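You operate a simulated robot arm through the tools that you are given. There is no shell and no other tool. Be economical: measure what you need, move in short steps, check, and stop when the job is done.

The job below is to be done with a simulated robot arm. You get a single attempt, and the scene is never put back.

TASK
Shut the drawer of the long table. Put the tub marked "sesame" from the top of the long steel table on the small baking tray and the tub marked "red bean" on the shelf under the long steel table. Put the dough tub from the top of the long steel table on the shelf under the long steel table. Fetch the rolled belt from the top of the long steel table and set it on the rear deck of the back press. Put three of the filling lumps from the side wing of the front table on the top of the trays table. The order is free. Set down upright: tub, rolled belt.

It is judged by the outcome, as a careful person would: the job done as asked, and still so three seconds after it is handed in. It fails if anything else is knocked over, pushed out of place, dropped, spilled or broken.

THE ROBOT
A 7-joint arm with a fingered hand on a trunk, on a base that drives. Base frame: it is fixed to the floor where the robot stands at the start and does not move with it; the origin is under the middle of the robot, x ahead of it, y to its left, z up; the surface under the hand at the start is at about z = 0.83. Units: m, rad, N and s.
With the tool pointing down near the work surface it reaches from about 0.36 to 0.84 m from the robot's upright axis, wherever it stands. Its first joint turns from -2.007 to 2.007 rad. Places, roughly: dough tub [0.25, 0.75, 1]; drawer of the long table [0.5, 0.2, 0.7]; filling lump (7x6x5 cm) [-1.1, -4.4, 0.8]; filling lump (7x7x5 cm) [-1.2, -4.6, 0.8]; filling tub, red bean tub, sesame tub [1, 0.5, 1]; rear deck of the back press [-2.7, -1, 0.8]; rolled belt [0, 0.5, 1]; shelf under the long steel table [0.7, 0.5, 0.2]; small baking tray (22x17x2 cm) [0.5, 0.8, 0.8]; top of the trays table [-2.3, -6.4, 0.8]. Payload 5 kg.
Tool frame: the origin (TCP) lies between the finger pads and is the grasp point; the fingertips stand 0.032 m ahead of it; z points along the fingers, y is the line along which they close. The gripper opens to 0.16 m. The gripper's body begins 0.089 m behind the TCP. The gripper is a hand of 4 fingers: y runs from the thumb to the fingers, the wrist lies at [0, 0, -0.267] in the tool frame, and closing takes about 1.5 s.
Orientation is told as [roll, pitch, yaw] about the base's x, y, z axes, in that order, counted from this pose: with the fingers straight down and closing along the base's y, the tool's x points along the base's -x, its y along +y and its z along -z.

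THE INTERFACE
- The arm moves only by the tool apply_moves. Its argument "targets" is a list of rows, each a list of 3 entries, a list of its own where there are three numbers: the gripper command, from -1 (fully open) to 1 (shut), values between in proportion, then the shift along the base's x, y, z in units of 20 mm (1.0 is 20 mm), then the turn, a rotation vector about the base's x, y, z in units of 8 degrees (1.0 is 8 degrees). In form: [[fingers, [tx, ty, tz], [ax, ay, az]], ...]. A call has 1 to 12 rows; each row shifts and turns the commanded pose from where the row before left it. A call with a number of a shift or a turn outside -1 to 1 is refused whole. Rows are played at 5 a second. More than 0.05 m and 0.15 rad between two rows, or a gripper value outside its range, and nothing of the call is played. Where a pose cannot be reached the arm comes as near as it can. A force on the tool above 40 N (or 10 N above the force at the start of the call, whichever is more), or a blocked arm, ends the call early, and 0.2 s more pass. Each finger travels about 0.108 m/s and halts on what it meets, pressing with about 32 N; the grip force reading is that of the motor and also rises with nothing between the fingers. The clock runs only during rows and for 0.2 s after the last one: add rows that do not move to give the fingers time. It gives the time, the measured TCP pose, the force on the tool (base axes), the opening and the grip force at its end, in the units of the frame above (readings bear some noise), with the torque about the TCP (base axes, N m) and any sound that the robot's microphone picked up.
- Cameras (640 x 400 px; columns grow to the right, rows downward): "scene" is now at [0.0065, 0.1876, 1.5904]; the picture's right is [0.41, -0.91, 0.00], its down [-0.74, -0.33, -0.59] and it looks along [0.54, 0.24, -0.81] (base axes); focal length 262 px, centre (320, 200). "wrist" rides on the gripper at [0.08, -0.004, -0.114] in the tool frame; the picture's right is [0.05, 1.00, 0.00], its down [-0.82, 0.04, -0.58] and it looks along [-0.58, 0.03, 0.82] (tool axes); focal length 265 px, centre (320, 200). There is no depth. A picture from a camera that has moved, and an enlarged one, comes with that camera's place and axes in the base frame and with its lens.
- camera(camera): a new picture of that camera. No time passes.
- raise_lower(by): slides the trunk up (or, below 0, down) by that many m; the arm and the scene camera ride with it, the base frame stays. It gives what a move gives, with no picture.
- base_move(legs): drives the robot by 1 to 6 legs, each [ahead, turn to the left] in m and rad, along the robot's own axes; the way and the turn of a leg run together, so that a leg with both is an arc; at most 1.5 m and 3.142 rad a leg. The arm and the cameras ride along, it lands a little off, and it stops where it bumps. It gives what a move gives.
- set_grasp(shape): the hand has 4 fingers and takes this shape, open, in about a second: jaw (thumb against the fingers, like two jaws); tri (thumb and two fingers); tip (a fingertip pinch); poke (one finger out to press); point (the index stretched); flat (the hand flat); cup (the hand cupped); fist (a fist). The gripper value then closes the fingers along that shape, each until it touches; the sizes above hold for jaw. It gives what a move gives, with no picture.
- aim_head(pan, tilt): turns the head with the scene camera to pan (to the left, within 2.705 rad either way) and tilt (down, from -0.506 to 1.204), counted from straight ahead of the robot. It gives what a move gives.
- zoom(camera, box): a new picture of the part [left, top, right, bottom] of that camera's present view, enlarged. No time passes.
- job_done(): hands the job in; it is judged then, once.

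Go step by step. Nothing tells you exact positions but the pictures and the camera data: compare them with the known pose of the tool, close in by small moves and look again before you grip or let go. The budget is 217 turns and 218 pictures, counting those below and the enlarged ones. Unless the task says otherwise, let go and move clear before handing in.

The tools are called as name(argument=value, ...) on one line, values as JSON. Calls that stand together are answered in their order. apply_moves: Moves the arm, as the interface text tells. Its arguments: {"type":"object","properties":{"targets":{"type":"array","items":{"type":"array"}}},"required":["targets"]} The other tools are called the same way: raise_lower (by) slides the trunk up or down; set_grasp (shape) gives the hand a shape; base_move (legs) drives the base; aim_head (pan, tilt) turns the head that bears the scene camera; camera (camera) takes a picture; zoom (camera, box) takes an enlarged picture of a part of a camera's view; job_done () hands the job in.

At the start:

```text
t: 0.0
tool_pos: [0.4327, 0.4557, 1.1566]
tool_rot: [0.001, 0.002, 0.0]
ft_force: [0.0, 0.6, -1.0]
moment: [-0.02, -0.02, -0.01]
grip_width: 0.1598
grasp_force: 0.3
shape: jaw
trunk travel left (down, up): [-0.725, 0.265]
robot x, y, heading: [0.0011, 0.002, 0.004]
head pan, tilt: [0.426, 0.939]
```

scene: 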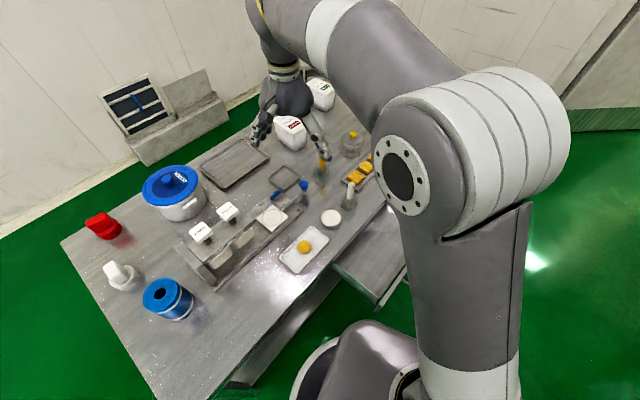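
wrist: 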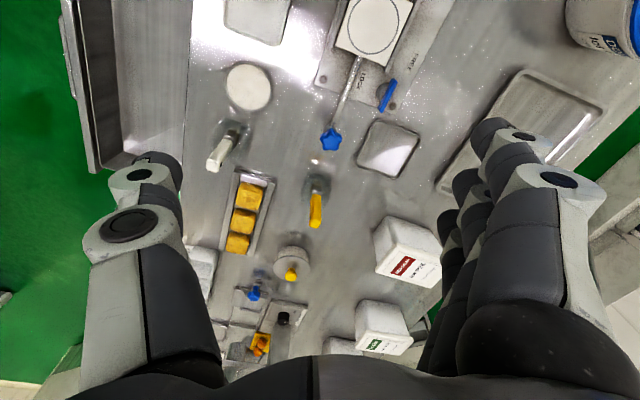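

I see the long steel table with tubs, a rolled belt (blue roll, near left), the dough tub (white pot with blue lid?) and an open drawer at the front. I'll look closer first.

zoom(camera="scene", box=[60, 130, 260, 330])

zoom(camera="scene", box=[220, 60, 420, 260])

zoom(camera="wrist", box=[180, 160, 460, 380])

```text
2.00 times, centred on (160, 230) of scene
camera zoom: at [0.0065, 0.1876, 1.5904], right [0.41, -0.91, 0.0], down [-0.74, -0.33, -0.59], along [0.54, 0.24, -0.81], focal length 524 px, centre (640, 140)
```

zoom: 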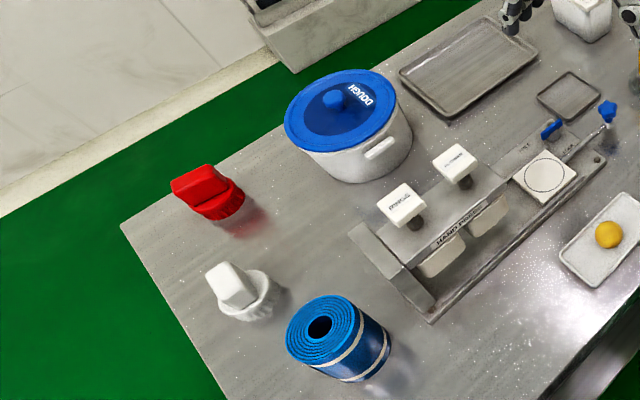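

```text
2.00 times, centred on (320, 160) of scene
camera zoom: at [0.0065, 0.1876, 1.5904], right [0.41, -0.91, 0.0], down [-0.74, -0.33, -0.59], along [0.54, 0.24, -0.81], focal length 524 px, centre (320, 280)
```

zoom: 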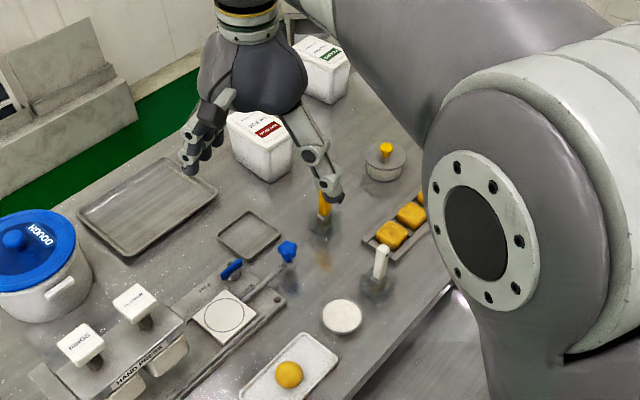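

```text
1.82 times, centred on (320, 270) of wrist
camera zoom: at [0.3532, 0.4525, 1.2706], right [-0.05, 1.0, 0.0], down [0.82, 0.04, 0.58], along [0.58, 0.03, -0.82], focal length 483 px, centre (320, 73)
```

zoom: 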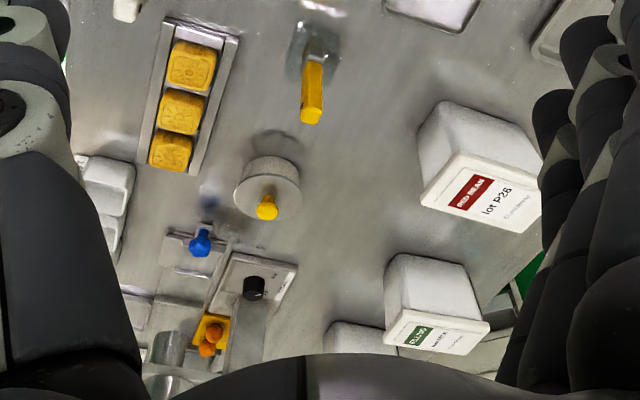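

The larger of the two table trays measures about 22x17 cm, so that is the small baking tray at about (0.55, 0.80). Now I'll look at the drawer and the dough tub.

aim_head(pan=-0.2, tilt=0.9)

camera(camera="scene")

aim_head(pan=1.2, tilt=0.9)

camera(camera="scene")

```text
t: 1.0
tool_pos: [0.4334, 0.4551, 1.1564]
tool_rot: [0.0, 0.0, 0.001]
ft_force: [0.2, 0.5, -0.2]
moment: [0.01, 0.01, 0.0]
grip_width: 0.1596
grasp_force: 0.1
shape: jaw
trunk travel left (down, up): [-0.725, 0.265]
robot x, y, heading: [0.0001, -0.0001, -0.0]
head pan, tilt: [-0.201, 0.901]
```

```text
212 pictures are left
camera scene: at [0.0137, 0.1423, 1.5933], right [-0.2, -0.98, 0.0], down [-0.77, 0.16, -0.62], along [0.61, -0.12, -0.78], focal length 262 px, centre (320, 200)
```

scene: 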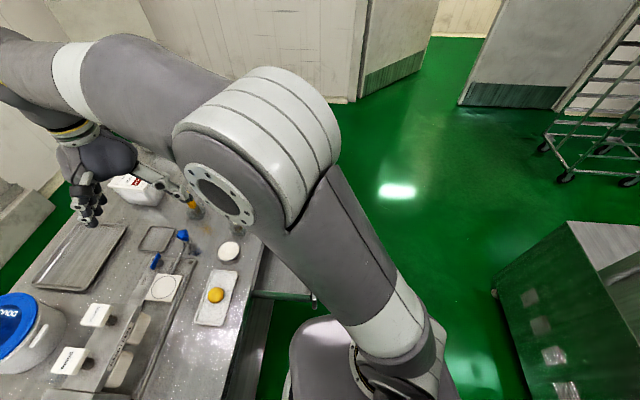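

```text
t: 2.5
tool_pos: [0.433, 0.4567, 1.1577]
tool_rot: [-0.001, -0.001, -0.002]
ft_force: [0.3, 0.3, 0.3]
moment: [0.02, 0.02, -0.03]
grip_width: 0.1597
grasp_force: 0.0
shape: jaw
trunk travel left (down, up): [-0.725, 0.265]
robot x, y, heading: [-0.0015, 0.0008, -0.001]
head pan, tilt: [1.201, 0.901]
```

```text
211 pictures are left
camera scene: at [-0.033, 0.2277, 1.5933], right [0.93, -0.36, 0.0], down [-0.28, -0.73, -0.62], along [0.23, 0.58, -0.78], focal length 262 px, centre (320, 200)
```

scene: 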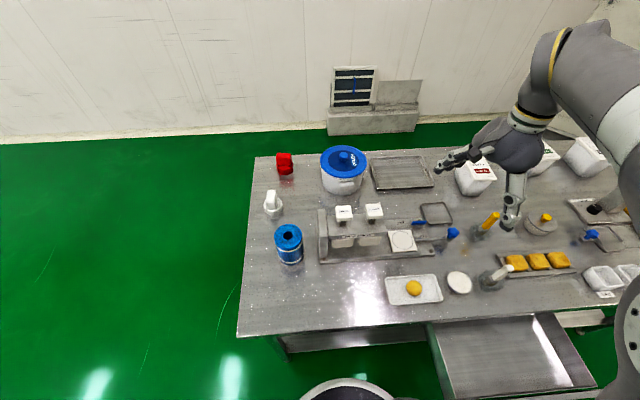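

The long table is turned about -0.29 rad, with its drawer open towards the robot, and the dough tub, belt and tubs are on top. I'll swing the robot so the hand stands in front of the drawer, then look.

base_move(legs=[[0, -1.0]])

aim_head(pan=0.7, tilt=1.0)

camera(camera="scene")

camera(camera="wrist")

```text
t: 5.5
tool_pos: [0.6176, -0.1232, 1.1558]
tool_rot: [0.0, 0.001, -1.009]
ft_force: [0.4, 0.1, 0.6]
moment: [0.0, 0.05, 0.0]
grip_width: 0.1599
grasp_force: 0.1
shape: jaw
trunk travel left (down, up): [-0.725, 0.265]
robot x, y, heading: [0.0037, -0.0008, -1.008]
head pan, tilt: [1.201, 0.901]
```

```text
t: 6.4
tool_pos: [0.6167, -0.1224, 1.1567]
tool_rot: [0.001, 0.001, -1.009]
ft_force: [0.3, 0.9, -0.1]
moment: [0.01, 0.05, 0.03]
grip_width: 0.1597
grasp_force: 0.0
shape: jaw
trunk travel left (down, up): [-0.725, 0.265]
robot x, y, heading: [-0.0025, 0.0002, -1.008]
head pan, tilt: [0.7, 1.0]
```

```text
210 pictures are left
camera scene: at [0.1668, 0.1138, 1.586], right [-0.3, -0.95, 0.0], down [-0.8, 0.25, -0.54], along [0.51, -0.16, -0.84], focal length 262 px, centre (320, 200)
```

scene: 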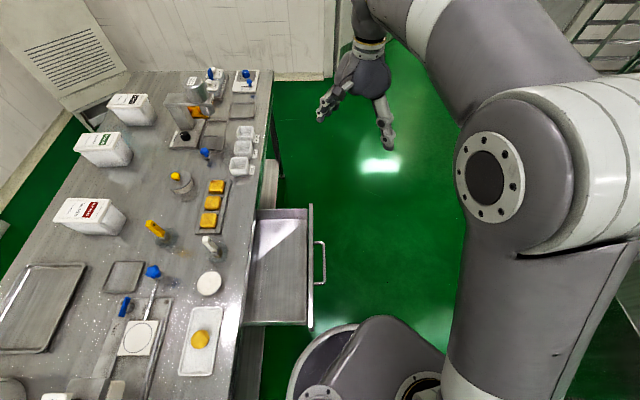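

```text
209 pictures are left
camera wrist: at [0.5709, -0.0566, 1.2706], right [0.82, 0.58, 0.0], down [0.47, -0.67, 0.58], along [0.33, -0.47, -0.82], focal length 265 px, centre (320, 200)
```

wrist: 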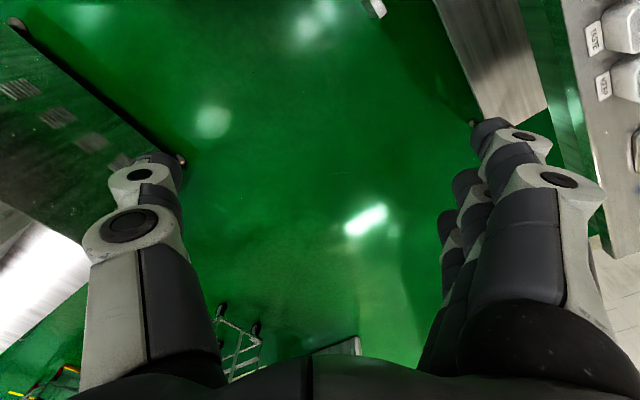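

I see the drawer front with a bar handle at about (0.47, 0.015), z≈0.68. I'll bring the closed hand to stand in front of it, tilted so the fingertips lead, then lower the trunk.

apply_moves(targets=[[1, [-1, 0.2, 0], [0.958, -0.287, 0]], [1, [-1, 0.2, 0], [0.958, -0.287, 0]], [1, [-1, 0.2, 0], [0.958, -0.287, 0]], [1, [-1, 0.2, 0], [0.958, -0.287, 0]], [1, [-1, 0.2, 0], [0.479, -0.143, 0]], [1, [-1, 0.2, 0], [0, 0, 0]], [1, [-1, 0.2, 0], [0, 0, 0]], [1, [-1, 0.2, 0], [0, 0, 0]], [1, [-1, 0.2, 0], [0, 0, 0]]])

raise_lower(by=-0.45)

camera(camera="scene")

camera(camera="wrist")

```text
t: 8.4
tool_pos: [0.4328, -0.088, 1.1555]
tool_rot: [0.501, 0.398, -0.906]
ft_force: [0.5, 0.4, -0.3]
moment: [0.02, -0.02, 0.04]
grip_width: 0.0
grasp_force: 32.0
shape: jaw
trunk travel left (down, up): [-0.725, 0.265]
robot x, y, heading: [-0.001, 0.0003, -1.005]
head pan, tilt: [0.7, 1.0]
```

```text
refused: -0.45 is not a number from -0.4 to 0.4
```

```text
208 pictures are left
camera scene: at [0.166, 0.1139, 1.5861], right [-0.3, -0.95, 0.0], down [-0.8, 0.26, -0.54], along [0.52, -0.16, -0.84], focal length 262 px, centre (320, 200)
```

scene: 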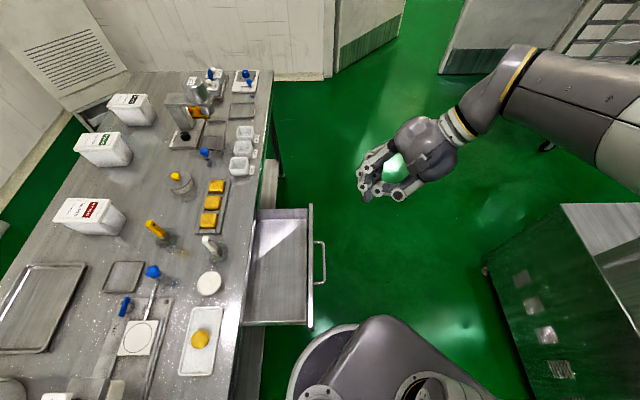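

```text
207 pictures are left
camera wrist: at [0.3663, -0.0941, 1.2781], right [0.77, 0.43, 0.46], down [0.4, -0.9, 0.17], along [0.49, 0.05, -0.87], focal length 265 px, centre (320, 200)
```

wrist: 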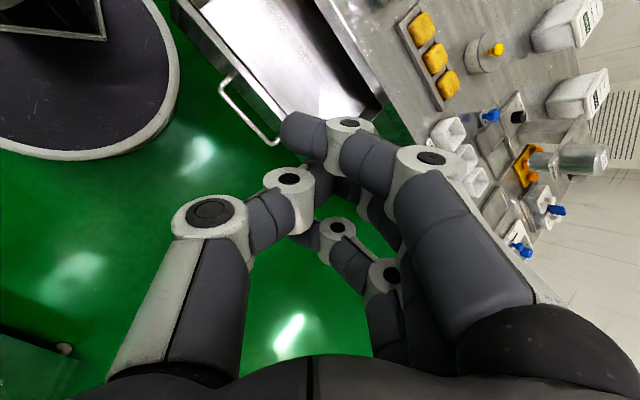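

The hand is in front of the drawer. Lowering the trunk.

raise_lower(by=-0.4)

raise_lower(by=-0.06)

camera(camera="scene")

camera(camera="wrist")

```text
t: 12.3
tool_pos: [0.4348, -0.0878, 0.7568]
tool_rot: [0.502, 0.396, -0.906]
ft_force: [-0.3, -0.2, 0.2]
moment: [0.0, 0.02, 0.03]
grip_width: 0.0
grasp_force: 32.0
shape: jaw
trunk travel left (down, up): [-0.325, 0.665]
robot x, y, heading: [-0.0025, 0.0036, -1.012]
head pan, tilt: [0.7, 1.0]
```

```text
t: 13.3
tool_pos: [0.4348, -0.0875, 0.6964]
tool_rot: [0.501, 0.397, -0.905]
ft_force: [0.2, 0.1, -0.9]
moment: [0.02, 0.01, -0.04]
grip_width: 0.0
grasp_force: 32.0
shape: jaw
trunk travel left (down, up): [-0.265, 0.725]
robot x, y, heading: [0.0009, 0.0002, -1.007]
head pan, tilt: [0.7, 1.0]
```

```text
206 pictures are left
camera scene: at [0.1665, 0.1136, 1.1261], right [-0.3, -0.95, 0.0], down [-0.8, 0.26, -0.54], along [0.51, -0.16, -0.84], focal length 262 px, centre (320, 200)
```

scene: 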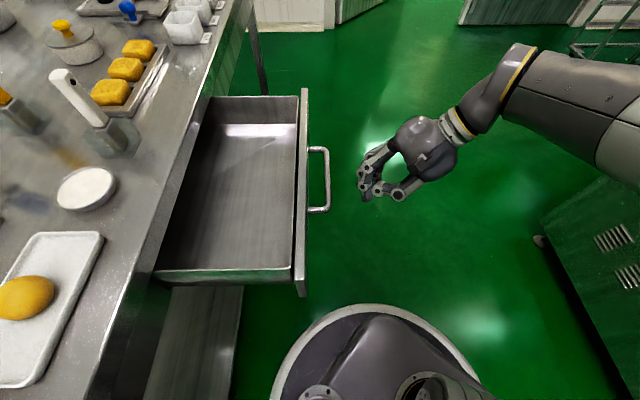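

```text
205 pictures are left
camera wrist: at [0.3671, -0.0945, 0.818], right [0.77, 0.43, 0.46], down [0.4, -0.9, 0.17], along [0.49, 0.05, -0.87], focal length 265 px, centre (320, 200)
```

wrist: 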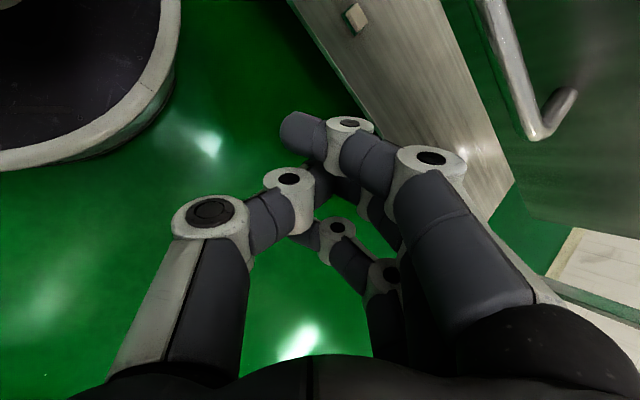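

The fingertips face the handle's middle. I'll push along the drawer's slide direction.

apply_moves(targets=[[1, [0.287, 0.958, 0], [0, 0, 0]], [1, [0.287, 0.958, 0], [0, 0, 0]], [1, [0.287, 0.958, 0], [0, 0, 0]], [1, [0.287, 0.958, 0], [0, 0, 0]], [1, [0.287, 0.958, 0], [0, 0, 0]], [1, [0.287, 0.958, 0], [0, 0, 0]], [1, [0.287, 0.958, 0], [0, 0, 0]]])

camera(camera="scene")

```text
t: 14.9
tool_pos: [0.4741, 0.047, 0.6979]
tool_rot: [0.501, 0.397, -0.905]
ft_force: [-0.6, 0.0, 0.3]
moment: [0.0, 0.01, 0.03]
grip_width: 0.0
grasp_force: 32.4
shape: jaw
trunk travel left (down, up): [-0.265, 0.725]
robot x, y, heading: [0.0041, -0.0012, -1.005]
head pan, tilt: [0.7, 1.0]
```

```text
204 pictures are left
camera scene: at [0.1664, 0.1135, 1.1261], right [-0.3, -0.95, 0.0], down [-0.8, 0.26, -0.54], along [0.51, -0.16, -0.84], focal length 262 px, centre (320, 200)
```

scene: 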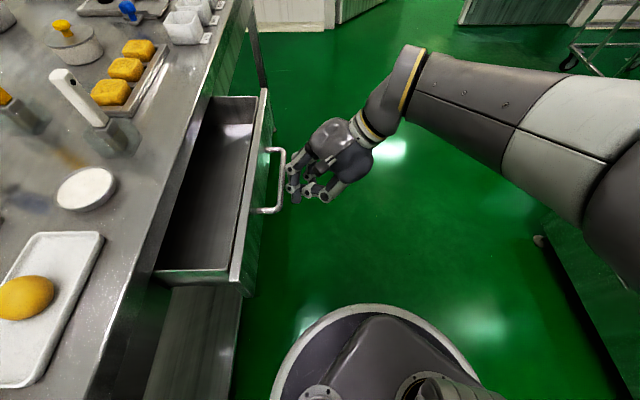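

The drawer slides in. Continuing.

apply_moves(targets=[[1, [0.287, 0.958, 0], [0, 0, 0]], [1, [0.287, 0.958, 0], [0, 0, 0]], [1, [0.287, 0.958, 0], [0, 0, 0]], [1, [0.287, 0.958, 0], [0, 0, 0]], [1, [0.287, 0.958, 0], [0, 0, 0]], [1, [0.287, 0.958, 0], [0, 0, 0]], [1, [0.287, 0.958, 0], [0, 0, 0]]])

camera(camera="scene")

```text
t: 16.5
tool_pos: [0.5185, 0.1617, 0.699]
tool_rot: [0.499, 0.386, -0.927]
ft_force: [-9.3, -22.9, 1.0]
moment: [0.95, -0.43, 0.29]
grip_width: 0.0
grasp_force: 31.9
shape: jaw
trunk travel left (down, up): [-0.265, 0.725]
robot x, y, heading: [0.0044, -0.0007, -1.007]
head pan, tilt: [0.7, 1.0]
stopped in row 7: the force on the tool passed its limit at 53 N (the readings are from after the stop); the commanded pose is now the measured one
```

```text
203 pictures are left
camera scene: at [0.1667, 0.1107, 1.1263], right [-0.31, -0.95, 0.0], down [-0.8, 0.26, -0.54], along [0.51, -0.17, -0.84], focal length 262 px, centre (320, 200)
```

scene: 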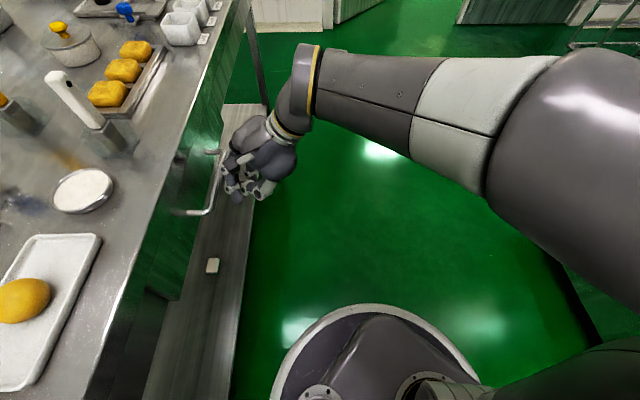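

The drawer stopped at its end stop with 53 N, flush with the front. I'll back off and check it, and view the shelf.

apply_moves(targets=[[1, [-0.287, -0.958, 0], [0, 0, 0]], [1, [-0.287, -0.958, 0], [0, 0, 0]], [1, [-0.287, -0.958, 0], [0, 0, 0]], [1, [-0.287, -0.958, 0], [0, 0, 0]], [1, [-0.287, -0.958, 0], [0, 0, 0]], [1, [-0.287, -0.958, 0], [0, 0, 0]], [1, [-0.287, -0.958, 0], [0, 0, 0]], [1, [-0.287, -0.958, 0], [0, 0, 0]], [1, [-0.287, -0.958, 0], [0, 0, 0]], [1, [-0.287, -0.958, 0], [0, 0, 0]]])

aim_head(pan=1.3, tilt=0.9)

camera(camera="scene")

raise_lower(by=-0.26)

aim_head(pan=1.3, tilt=0.6)

camera(camera="scene")

```text
t: 18.7
tool_pos: [0.4601, -0.0247, 0.7007]
tool_rot: [0.499, 0.388, -0.922]
ft_force: [-0.3, 0.9, 0.7]
moment: [-0.01, 0.02, -0.01]
grip_width: 0.0001
grasp_force: 31.9
shape: jaw
trunk travel left (down, up): [-0.265, 0.725]
robot x, y, heading: [0.0005, -0.0023, -1.01]
head pan, tilt: [0.7, 1.0]
```

```text
t: 19.7
tool_pos: [0.4591, -0.0252, 0.7008]
tool_rot: [0.501, 0.39, -0.922]
ft_force: [-0.8, -0.4, -0.2]
moment: [0.01, 0.06, -0.02]
grip_width: 0.0
grasp_force: 31.8
shape: jaw
trunk travel left (down, up): [-0.265, 0.725]
robot x, y, heading: [0.0025, 0.0025, -1.008]
head pan, tilt: [1.3, 0.901]
```

```text
202 pictures are left
camera scene: at [0.1731, 0.1555, 1.1333], right [0.28, -0.96, 0.0], down [-0.75, -0.22, -0.62], along [0.6, 0.18, -0.78], focal length 262 px, centre (320, 200)
```

scene: 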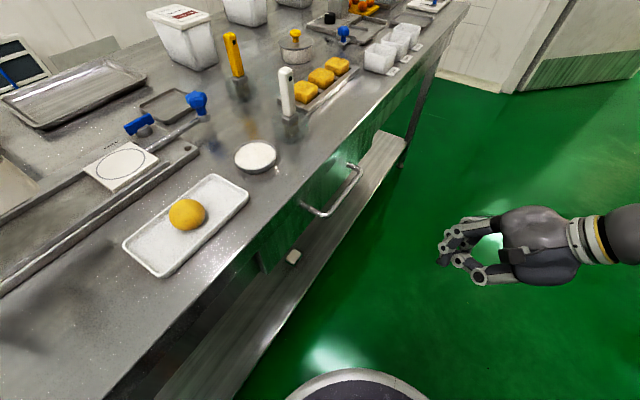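

```text
t: 22.3
tool_pos: [0.4596, -0.0246, 0.4396]
tool_rot: [0.499, 0.389, -0.921]
ft_force: [0.1, 0.1, 0.4]
moment: [0.01, 0.0, -0.01]
grip_width: 0.0
grasp_force: 31.8
shape: jaw
trunk travel left (down, up): [-0.005, 0.985]
robot x, y, heading: [0.0011, -0.0008, -1.008]
head pan, tilt: [1.3, 0.901]
```

```text
t: 23.1
tool_pos: [0.4594, -0.0248, 0.4397]
tool_rot: [0.498, 0.389, -0.921]
ft_force: [0.2, 0.9, -0.2]
moment: [0.05, 0.02, 0.01]
grip_width: 0.0001
grasp_force: 31.8
shape: jaw
trunk travel left (down, up): [-0.005, 0.985]
robot x, y, heading: [-0.0009, 0.002, -1.007]
head pan, tilt: [1.3, 0.6]
```

```text
201 pictures are left
camera scene: at [0.1854, 0.1592, 0.898], right [0.29, -0.96, 0.0], down [-0.54, -0.16, -0.82], along [0.79, 0.24, -0.57], focal length 262 px, centre (320, 200)
```

scene: 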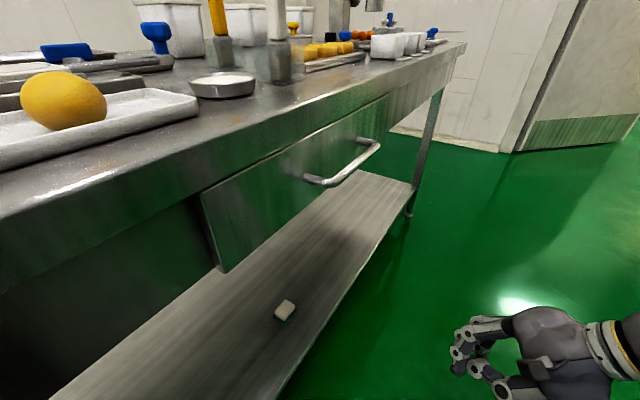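

The drawer is shut flush, and the shelf has one small object on it with free room to the left of the drawer. I'll raise up, set myself parallel to the table and look at the dough tub.

raise_lower(by=0.4)

raise_lower(by=0.4)

base_move(legs=[[0, 0.717]])

aim_head(pan=1.4, tilt=0.75)

camera(camera="scene")

```text
t: 27.0
tool_pos: [0.4587, -0.0234, 0.8398]
tool_rot: [0.5, 0.388, -0.922]
ft_force: [0.1, 0.2, -1.1]
moment: [0.0, -0.02, 0.01]
grip_width: 0.0001
grasp_force: 32.2
shape: jaw
trunk travel left (down, up): [-0.405, 0.585]
robot x, y, heading: [0.0007, -0.0025, -1.009]
head pan, tilt: [1.3, 0.6]
```

```text
t: 30.8
tool_pos: [0.4591, -0.0252, 1.2391]
tool_rot: [0.499, 0.388, -0.923]
ft_force: [0.0, -0.4, -0.2]
moment: [-0.02, 0.0, -0.01]
grip_width: 0.0
grasp_force: 32.1
shape: jaw
trunk travel left (down, up): [-0.805, 0.185]
robot x, y, heading: [-0.0006, -0.0021, -1.007]
head pan, tilt: [1.3, 0.6]
```

```text
t: 33.1
tool_pos: [0.3592, 0.2854, 1.2412]
tool_rot: [0.5, 0.39, -0.199]
ft_force: [0.3, 0.1, -1.0]
moment: [-0.01, 0.01, 0.0]
grip_width: 0.0001
grasp_force: 32.2
shape: jaw
trunk travel left (down, up): [-0.805, 0.185]
robot x, y, heading: [0.0035, -0.001, -0.283]
head pan, tilt: [1.3, 0.6]
```

```text
t: 33.8
tool_pos: [0.3598, 0.2857, 1.2405]
tool_rot: [0.501, 0.387, -0.197]
ft_force: [-0.3, 0.7, 0.3]
moment: [0.0, -0.01, -0.02]
grip_width: 0.0002
grasp_force: 32.4
shape: jaw
trunk travel left (down, up): [-0.805, 0.185]
robot x, y, heading: [0.001, 0.0005, -0.291]
head pan, tilt: [1.4, 0.75]
```

```text
200 pictures are left
camera scene: at [0.0235, 0.2417, 1.6852], right [0.9, -0.44, 0.0], down [-0.3, -0.61, -0.73], along [0.32, 0.66, -0.68], focal length 262 px, centre (320, 200)
```

scene: 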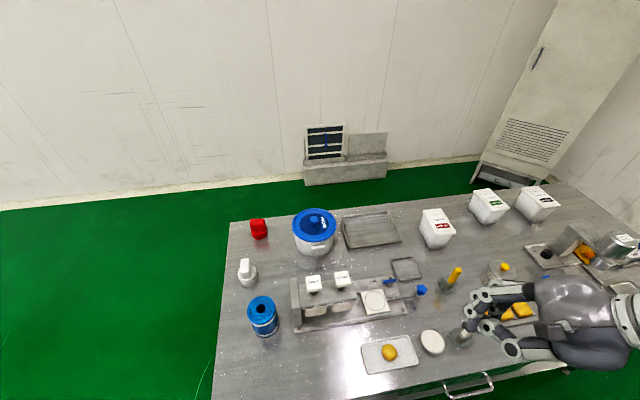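

zoom(camera="scene", box=[280, 190, 380, 270])

zoom(camera="scene", box=[400, 170, 560, 270])

raise_lower(by=-0.4)

camera(camera="scene")

```text
5.00 times, centred on (330, 230) of scene
camera zoom: at [0.0235, 0.2417, 1.6852], right [0.9, -0.44, 0.0], down [-0.3, -0.61, -0.73], along [0.32, 0.66, -0.68], focal length 1309 px, centre (270, 50)
```

zoom: 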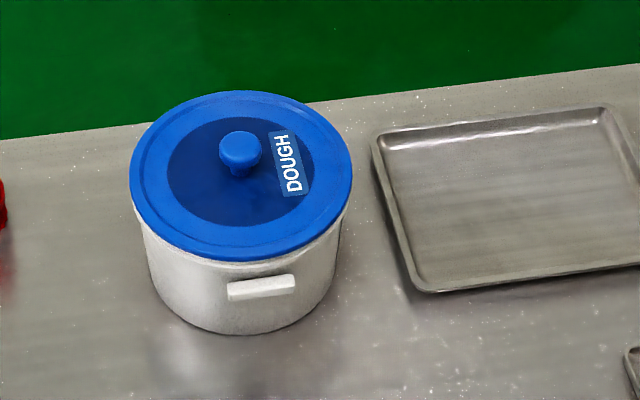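

```text
4.00 times, centred on (480, 220) of scene
camera zoom: at [0.0235, 0.2417, 1.6852], right [0.9, -0.44, 0.0], down [-0.3, -0.61, -0.73], along [0.32, 0.66, -0.68], focal length 1048 px, centre (-320, 120)
```

zoom: 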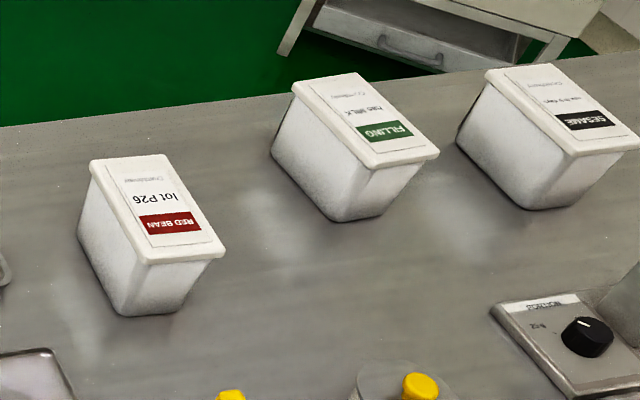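

```text
t: 37.1
tool_pos: [0.3608, 0.2887, 0.8701]
tool_rot: [0.517, 0.383, -0.193]
ft_force: [-2.4, -0.1, 22.3]
moment: [-0.24, -0.39, -0.03]
grip_width: 0.0001
grasp_force: 32.1
shape: jaw
trunk travel left (down, up): [-0.426, 0.564]
robot x, y, heading: [-0.0035, -0.0025, -0.291]
head pan, tilt: [1.4, 0.75]
stopped: the force on the tool passed its limit at 50 N (the readings are from after the stop); the commanded pose is now the measured one
```

```text
197 pictures are left
camera scene: at [0.022, 0.241, 1.3067], right [0.9, -0.44, 0.0], down [-0.3, -0.61, -0.73], along [0.32, 0.66, -0.68], focal length 262 px, centre (320, 200)
```

scene: 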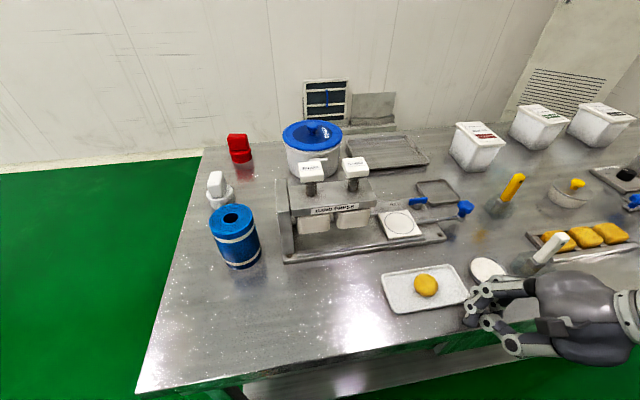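

I lowered the hand onto the table front edge by mistake; I'll raise straight up and check that nothing moved.

raise_lower(by=0.3)

camera(camera="scene")

zoom(camera="scene", box=[360, 230, 560, 400])

```text
t: 40.1
tool_pos: [0.3607, 0.2885, 1.168]
tool_rot: [0.512, 0.386, -0.196]
ft_force: [0.2, 0.6, -0.2]
moment: [-0.01, 0.0, -0.01]
grip_width: 0.0
grasp_force: 31.7
shape: jaw
trunk travel left (down, up): [-0.726, 0.264]
robot x, y, heading: [-0.0002, -0.0002, -0.284]
head pan, tilt: [1.4, 0.75]
```

```text
196 pictures are left
camera scene: at [0.0235, 0.2417, 1.6065], right [0.9, -0.44, 0.0], down [-0.3, -0.61, -0.73], along [0.32, 0.66, -0.68], focal length 262 px, centre (320, 200)
```

scene: 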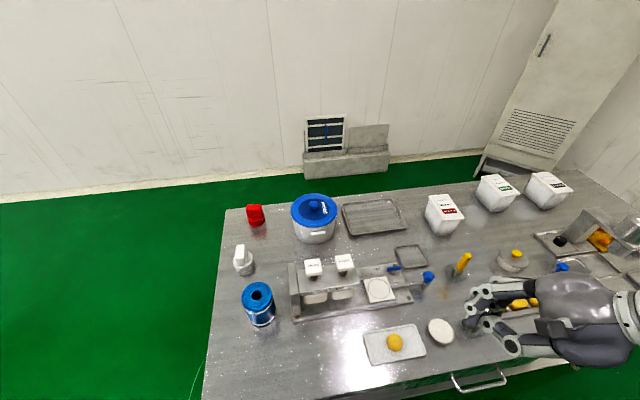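

```text
2.35 times, centred on (460, 315) of scene
camera zoom: at [0.0235, 0.2417, 1.6065], right [0.9, -0.44, 0.0], down [-0.3, -0.61, -0.73], along [0.32, 0.66, -0.68], focal length 616 px, centre (-9, -71)
```

zoom: 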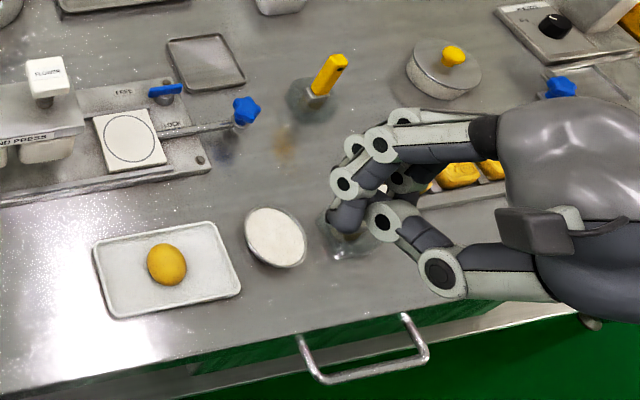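

Nothing moved (tray and disc positions match). The dough tub is ~15 cm across its body with a 17 cm lid and a knob at about (0.29, 0.85). I'll untilt the hand and turn to face the table.

apply_moves(targets=[[0.3, [0, 0, 0.5], [-0.91, -0.414, 0]], [0.3, [0, 0, 0.5], [-0.91, -0.414, 0]], [0.3, [0, 0, 0.5], [-0.91, -0.414, 0]], [0.3, [0, 0, 0.5], [-0.91, -0.414, 0]], [0.3, [0, 0, 0.5], [-0.455, -0.207, 0]]])

base_move(legs=[[0, 1.565]])

aim_head(pan=0.0, tilt=0.8)

camera(camera="scene")

```text
t: 41.3
tool_pos: [0.3623, 0.2873, 1.2174]
tool_rot: [0.012, -0.015, -0.292]
ft_force: [-0.3, -0.3, 0.1]
moment: [0.01, 0.02, 0.02]
grip_width: 0.0555
grasp_force: 0.2
shape: jaw
trunk travel left (down, up): [-0.726, 0.264]
robot x, y, heading: [0.0009, 0.0032, -0.284]
head pan, tilt: [1.4, 0.75]
```

```text
t: 45.5
tool_pos: [-0.277, 0.3712, 1.2174]
tool_rot: [0.015, -0.011, 1.247]
ft_force: [-0.1, 0.4, 0.3]
moment: [0.01, 0.0, 0.0]
grip_width: 0.0557
grasp_force: 0.2
shape: jaw
trunk travel left (down, up): [-0.726, 0.264]
robot x, y, heading: [-0.0016, 0.0006, 1.248]
head pan, tilt: [1.4, 0.75]
```

```text
t: 47.0
tool_pos: [-0.2761, 0.3693, 1.2181]
tool_rot: [0.016, -0.012, 1.247]
ft_force: [-0.9, -1.1, 0.1]
moment: [0.0, -0.03, -0.05]
grip_width: 0.0558
grasp_force: 0.2
shape: jaw
trunk travel left (down, up): [-0.726, 0.264]
robot x, y, heading: [-0.0001, -0.0019, 1.245]
head pan, tilt: [0.0, 0.799]
```

```text
194 pictures are left
camera scene: at [-0.1426, 0.0691, 1.6025], right [0.95, -0.31, 0.0], down [-0.23, -0.68, -0.7], along [0.22, 0.66, -0.72], focal length 262 px, centre (320, 200)
```

scene: 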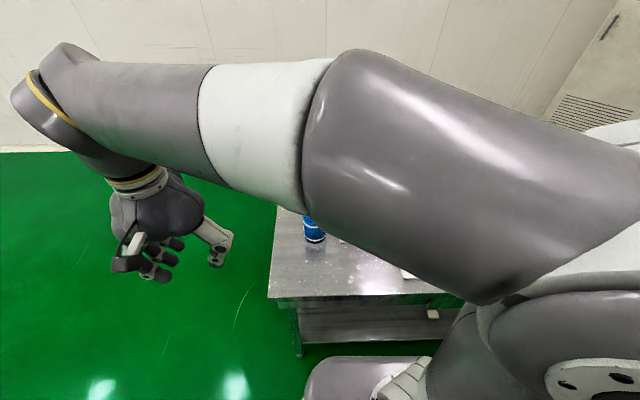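

The arm hides the table from the head here, so I'll swing the hand over towards the dough tub and tilt it 45° forward, then use the wrist camera.

apply_moves(targets=[[-0.2, [0.974, 0.611, 0], [0, 0, 0]], [-0.2, [0.974, 0.611, 0], [0, 0, 0]], [-0.2, [0.974, 0.611, 0], [0, 0, 0]], [-0.2, [0.974, 0.611, 0], [0, 0, 0]], [-0.2, [0.974, 0.611, 0], [0, 0, 0]], [-0.2, [0.974, 0.611, 0], [0, 0, 0]], [-0.2, [0.974, 0.611, 0], [0, 0, 0]], [-0.2, [0.974, 0.611, 0], [0, 0, 0]], [-0.2, [0.974, 0.611, 0], [0, 0, 0]], [-0.2, [0.974, 0.611, 0], [0, 0, 0]], [-0.2, [0.974, 0.611, 0], [0, 0, 0]], [-0.2, [0.974, 0.611, 0], [0, 0, 0]]])

apply_moves(targets=[[-0.2, [0.974, 0.611, 0], [0.891, -0.298, 0]], [-0.2, [0.974, 0.611, 0], [0.891, -0.298, 0]], [-0.2, [0.974, 0.611, 0], [0.891, -0.298, 0]], [-0.2, [0.974, 0.611, 0], [0.891, -0.298, 0]], [-0.2, [0.974, 0.611, 0], [0.891, -0.298, 0]], [-0.2, [0.974, 0.611, 0], [0.891, -0.298, 0]], [-0.2, [0.974, 0.611, 0], [0, 0, 0]], [-0.2, [0.974, 0.611, 0], [0, 0, 0]], [-0.2, [0.974, 0.611, 0], [0, 0, 0]], [-0.2, [0.974, 0.611, 0], [0, 0, 0]], [-0.2, [0.974, 0.611, 0], [0, 0, 0]], [-0.2, [0.974, 0.611, 0], [0, 0, 0]]])

camera(camera="wrist")

camera(camera="scene")

```text
t: 49.6
tool_pos: [-0.0395, 0.5175, 1.2149]
tool_rot: [0.014, -0.012, 1.247]
ft_force: [-0.7, 0.4, -0.1]
moment: [-0.02, 0.02, -0.02]
grip_width: 0.0951
grasp_force: 0.1
shape: jaw
trunk travel left (down, up): [-0.726, 0.264]
robot x, y, heading: [-0.0009, 0.0028, 1.251]
head pan, tilt: [0.0, 0.799]
```

```text
t: 52.2
tool_pos: [0.192, 0.6614, 1.2171]
tool_rot: [0.017, -0.799, 1.247]
ft_force: [0.2, -0.3, 0.5]
moment: [0.0, 0.03, -0.03]
grip_width: 0.0955
grasp_force: 0.0
shape: jaw
trunk travel left (down, up): [-0.726, 0.264]
robot x, y, heading: [-0.0008, -0.0033, 1.256]
head pan, tilt: [0.0, 0.799]
```

```text
193 pictures are left
camera wrist: at [0.1534, 0.531, 1.2387], right [-0.96, 0.27, -0.03], down [0.02, 0.16, 0.99], along [0.27, 0.95, -0.16], focal length 265 px, centre (320, 200)
```

wrist: 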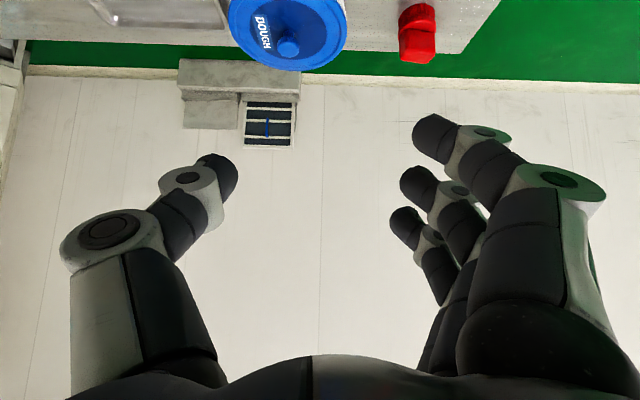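

```text
192 pictures are left
camera scene: at [-0.1419, 0.0695, 1.6025], right [0.95, -0.32, 0.0], down [-0.23, -0.68, -0.7], along [0.22, 0.66, -0.72], focal length 262 px, centre (320, 200)
```

scene: 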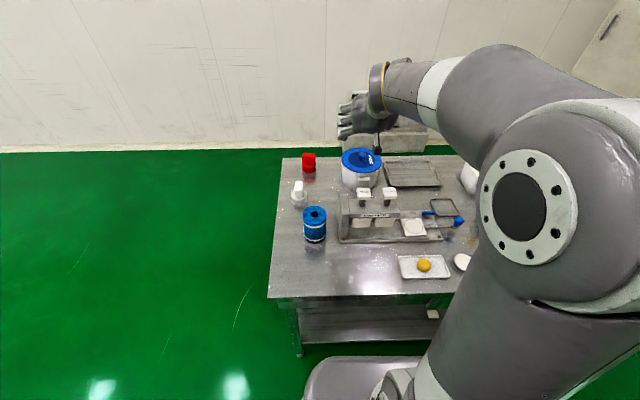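

zoom(camera="scene", box=[320, 120, 420, 200])

zoom(camera="wrist", box=[200, 0, 400, 100])

```text
5.00 times, centred on (370, 160) of scene
camera zoom: at [-0.1419, 0.0695, 1.6025], right [0.95, -0.32, 0.0], down [-0.23, -0.68, -0.7], along [0.22, 0.66, -0.72], focal length 1309 px, centre (70, 400)
```

zoom: 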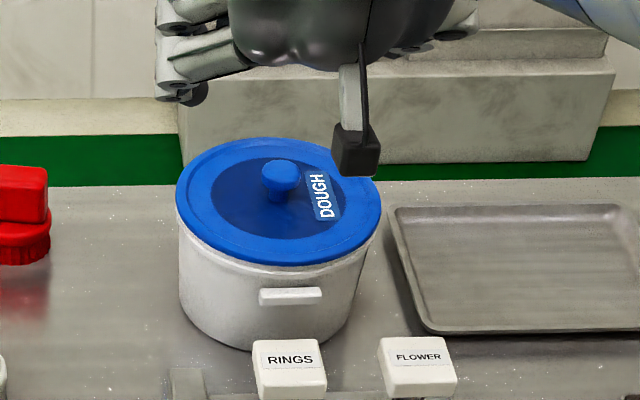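

```text
3.20 times, centred on (300, 50) of wrist
camera zoom: at [0.1534, 0.531, 1.2387], right [-0.96, 0.27, -0.03], down [0.02, 0.16, 0.99], along [0.27, 0.95, -0.16], focal length 849 px, centre (384, 680)
```

zoom: 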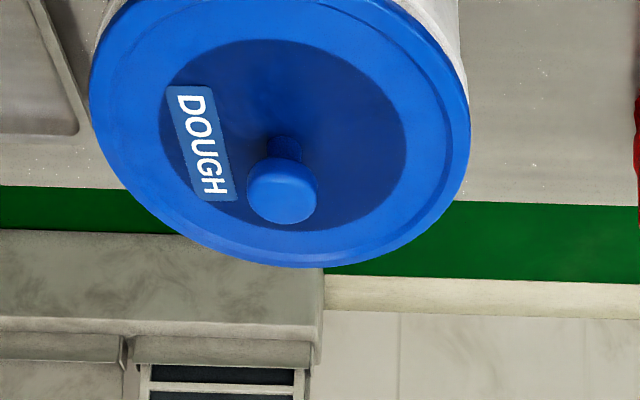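

The knob triangulates to about (0.281, 0.813, 0.985), 2.8 cm wide, with the press's buttons rising in front of it. I'll lessen the tilt to ~25° and come over the knob.

apply_moves(targets=[[-0.2, [0, 0, 0], [-0.825, 0.276, 0]], [-0.2, [0, 0, 0], [-0.825, 0.276, 0]], [-0.2, [0, 0, 0], [-0.825, 0.276, 0]], [-0.2, [0.556, 0.95, -0.5], [0, 0, 0]], [-0.2, [0.556, 0.95, -0.5], [0, 0, 0]], [-0.2, [0.556, 0.95, -0.5], [0, 0, 0]], [-0.2, [0.556, 0.95, -0.5], [0, 0, 0]], [-0.2, [0.556, 0.95, -0.5], [0, 0, 0]], [-0.2, [0.556, 0.95, -0.5], [0, 0, 0]], [-0.2, [0.556, 0.95, -0.5], [0, 0, 0]], [-0.2, [0.556, 0.95, -0.5], [0, 0, 0]]])

camera(camera="wrist")

zoom(camera="scene", box=[300, 80, 460, 200])

```text
t: 54.6
tool_pos: [0.2809, 0.8166, 1.1362]
tool_rot: [0.015, -0.434, 1.247]
ft_force: [0.0, -1.4, -0.5]
moment: [0.0, -0.02, 0.0]
grip_width: 0.0951
grasp_force: 0.0
shape: jaw
trunk travel left (down, up): [-0.726, 0.264]
robot x, y, heading: [-0.0022, 0.0012, 1.247]
head pan, tilt: [0.0, 0.799]
```

```text
189 pictures are left
camera wrist: at [0.2489, 0.7012, 1.2056], right [-0.96, 0.27, -0.01], down [0.13, 0.48, 0.87], along [0.24, 0.83, -0.5], focal length 265 px, centre (320, 200)
```

wrist: 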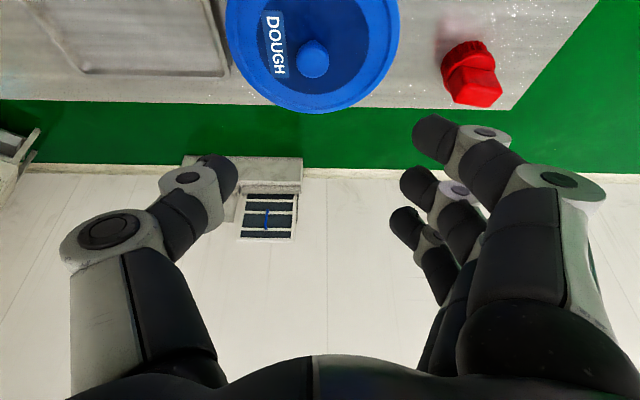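

```text
3.33 times, centred on (380, 140) of scene
camera zoom: at [-0.1419, 0.0699, 1.6026], right [0.95, -0.32, 0.0], down [-0.23, -0.68, -0.7], along [0.22, 0.66, -0.72], focal length 873 px, centre (120, 400)
```

zoom: 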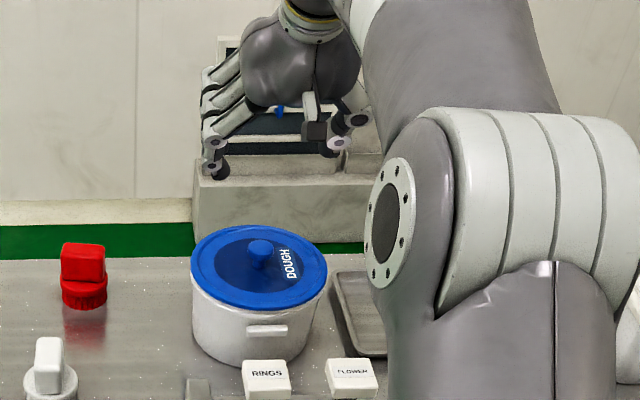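

The closer view refines the knob to about (0.295, 0.839, 0.96). Going down to just above grip height.

apply_moves(targets=[[-0.3, [0.0875, 0.1375, -0.9], [0, 0, 0]], [-0.3, [0.0875, 0.1375, -0.9], [0, 0, 0]], [-0.3, [0.0875, 0.1375, -0.9], [0, 0, 0]], [-0.3, [0.0875, 0.1375, -0.9], [0, 0, 0]], [-0.3, [0.0875, 0.1375, -0.9], [0, 0, 0]], [-0.3, [0.0875, 0.1375, -0.9], [0, 0, 0]], [-0.3, [0.0875, 0.1375, -0.9], [0, 0, 0]], [-0.3, [0.0875, 0.1375, -0.5], [0, 0, 0]]])

camera(camera="wrist")

zoom(camera="scene", box=[320, 120, 420, 200])

```text
t: 56.4
tool_pos: [0.2963, 0.8373, 0.9991]
tool_rot: [0.014, -0.434, 1.246]
ft_force: [-1.0, 0.4, -0.6]
moment: [0.01, 0.03, 0.01]
grip_width: 0.1036
grasp_force: 0.0
shape: jaw
trunk travel left (down, up): [-0.726, 0.264]
robot x, y, heading: [-0.0024, -0.0009, 1.248]
head pan, tilt: [0.0, 0.799]
```

```text
187 pictures are left
camera wrist: at [0.2631, 0.7223, 1.0688], right [-0.96, 0.27, -0.01], down [0.13, 0.48, 0.87], along [0.24, 0.83, -0.5], focal length 265 px, centre (320, 200)
```

wrist: 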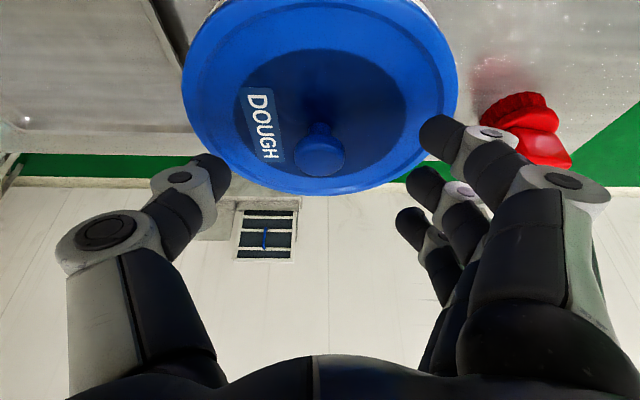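

```text
5.00 times, centred on (370, 160) of scene
camera zoom: at [-0.1422, 0.0694, 1.6025], right [0.95, -0.32, 0.0], down [-0.23, -0.68, -0.7], along [0.22, 0.66, -0.72], focal length 1309 px, centre (70, 400)
```

zoom: 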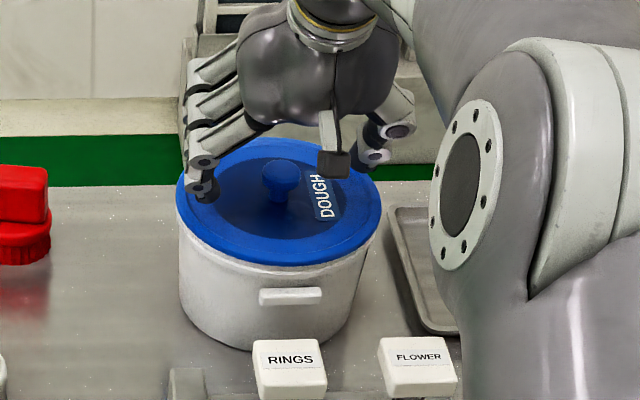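

The knob sits centred between the fingers at about (0.296, 0.835, 0.97). Lower 2 cm and close.

apply_moves(targets=[[-0.3, [0, 0, -0.6], [0, 0, 0]], [-0.3, [0, 0, -0.5], [0, 0, 0]], [0.3, [0, 0, 0], [0, 0, 0]], [1, [0, 0, 0], [0, 0, 0]], [1, [0, 0, 0], [0, 0, 0]], [1, [0, 0, 0], [0, 0, 0]], [1, [0, 0, 0], [0, 0, 0]], [1, [0, 0, 0], [0, 0, 0]], [1, [0, 0, 0], [0, 0, 0]]])

camera(camera="wrist")

zoom(camera="scene", box=[320, 120, 420, 200])

```text
t: 58.4
tool_pos: [0.2961, 0.8371, 0.9837]
tool_rot: [0.014, -0.443, 1.246]
ft_force: [4.8, 4.9, 32.4]
moment: [0.3, 2.37, -0.29]
grip_width: 0.0298
grasp_force: 32.0
shape: jaw
trunk travel left (down, up): [-0.726, 0.264]
robot x, y, heading: [0.0002, -0.004, 1.25]
head pan, tilt: [0.0, 0.799]
```

```text
185 pictures are left
camera wrist: at [0.2629, 0.7205, 1.0514], right [-0.96, 0.27, -0.01], down [0.12, 0.47, 0.87], along [0.24, 0.84, -0.49], focal length 265 px, centre (320, 200)
```

wrist: 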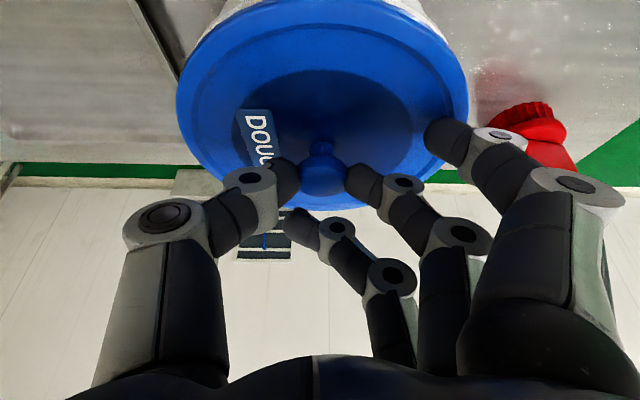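

```text
5.00 times, centred on (370, 160) of scene
camera zoom: at [-0.1427, 0.0656, 1.6027], right [0.95, -0.32, 0.0], down [-0.23, -0.68, -0.7], along [0.22, 0.66, -0.72], focal length 1309 px, centre (70, 400)
```

zoom: 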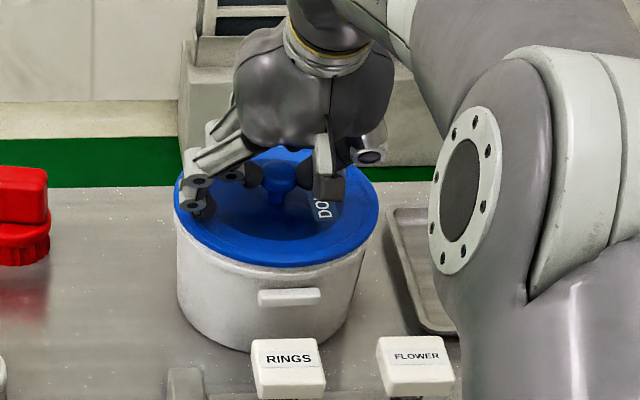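

The knob is gripped (3 cm), though one finger rests on the lid. I'll lift slightly to relieve that and see whether the whole tub follows.

apply_moves(targets=[[1, [0, 0, 0.4], [0, 0, 0]], [1, [0, 0, 0.4], [0, 0, 0]], [1, [0, 0, 0.4], [0, 0, 0]], [1, [0, 0, 0.3], [0, 0, 0]], [1, [0, 0, 0], [0, 0, 0]]])

camera(camera="wrist")

zoom(camera="scene", box=[320, 120, 420, 200])

```text
t: 59.6
tool_pos: [0.2948, 0.837, 1.0104]
tool_rot: [0.014, -0.433, 1.245]
ft_force: [1.6, -0.3, -0.8]
moment: [0.01, 0.01, -0.03]
grip_width: 0.0162
grasp_force: 31.8
shape: jaw
trunk travel left (down, up): [-0.726, 0.264]
robot x, y, heading: [-0.0014, 0.0001, 1.252]
head pan, tilt: [0.0, 0.799]
```

```text
183 pictures are left
camera wrist: at [0.2616, 0.7221, 1.0788], right [-0.96, 0.27, -0.01], down [0.13, 0.48, 0.87], along [0.24, 0.84, -0.5], focal length 265 px, centre (320, 200)
```

wrist: 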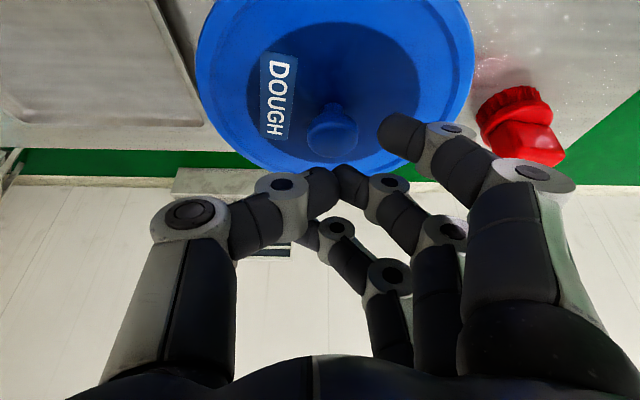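

```text
5.00 times, centred on (370, 160) of scene
camera zoom: at [-0.1425, 0.0687, 1.6026], right [0.95, -0.32, 0.0], down [-0.23, -0.68, -0.7], along [0.22, 0.66, -0.72], focal length 1309 px, centre (70, 400)
```

zoom: 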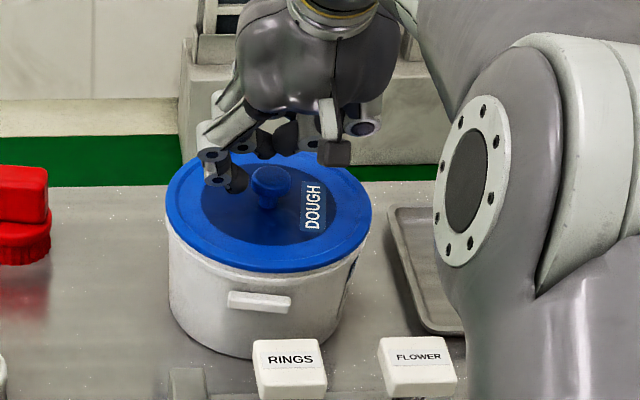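

The grip slipped off the round knob; the whole tub shifted about 1 cm but stands upright, and knob and tub moved as one. I'll retry with a more vertical hand and lower grip.

apply_moves(targets=[[0, [0, 0, 0.8], [0, 0, 0]], [-0.3, [0, 0, 0.8], [-0.886, 0.296, 0]], [-0.3, [-0.3, -0.1, 0], [-0.886, 0.296, 0]], [-0.3, [-0.24, -0.1, 0], [0, 0, 0]], [-0.3, [0, 0, 0], [0, 0, 0]]])

camera(camera="wrist")

```text
t: 60.8
tool_pos: [0.2688, 0.8226, 1.0386]
tool_rot: [0.012, -0.172, 1.248]
ft_force: [-1.5, 0.4, 0.5]
moment: [0.02, -0.01, -0.01]
grip_width: 0.1035
grasp_force: 0.1
shape: jaw
out of reach, approached as far as the arm can: row 3
trunk travel left (down, up): [-0.726, 0.264]
robot x, y, heading: [0.0027, 0.0003, 1.246]
head pan, tilt: [0.0, 0.799]
```

```text
181 pictures are left
camera wrist: at [0.2432, 0.7267, 1.1367], right [-0.96, 0.27, 0.0], down [0.19, 0.68, 0.71], along [0.19, 0.69, -0.7], focal length 265 px, centre (320, 200)
```

wrist: 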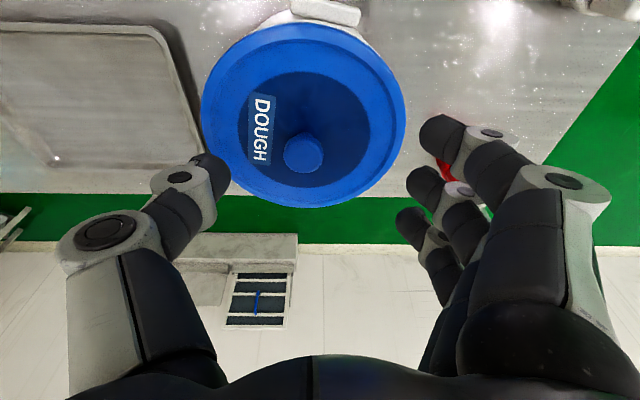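

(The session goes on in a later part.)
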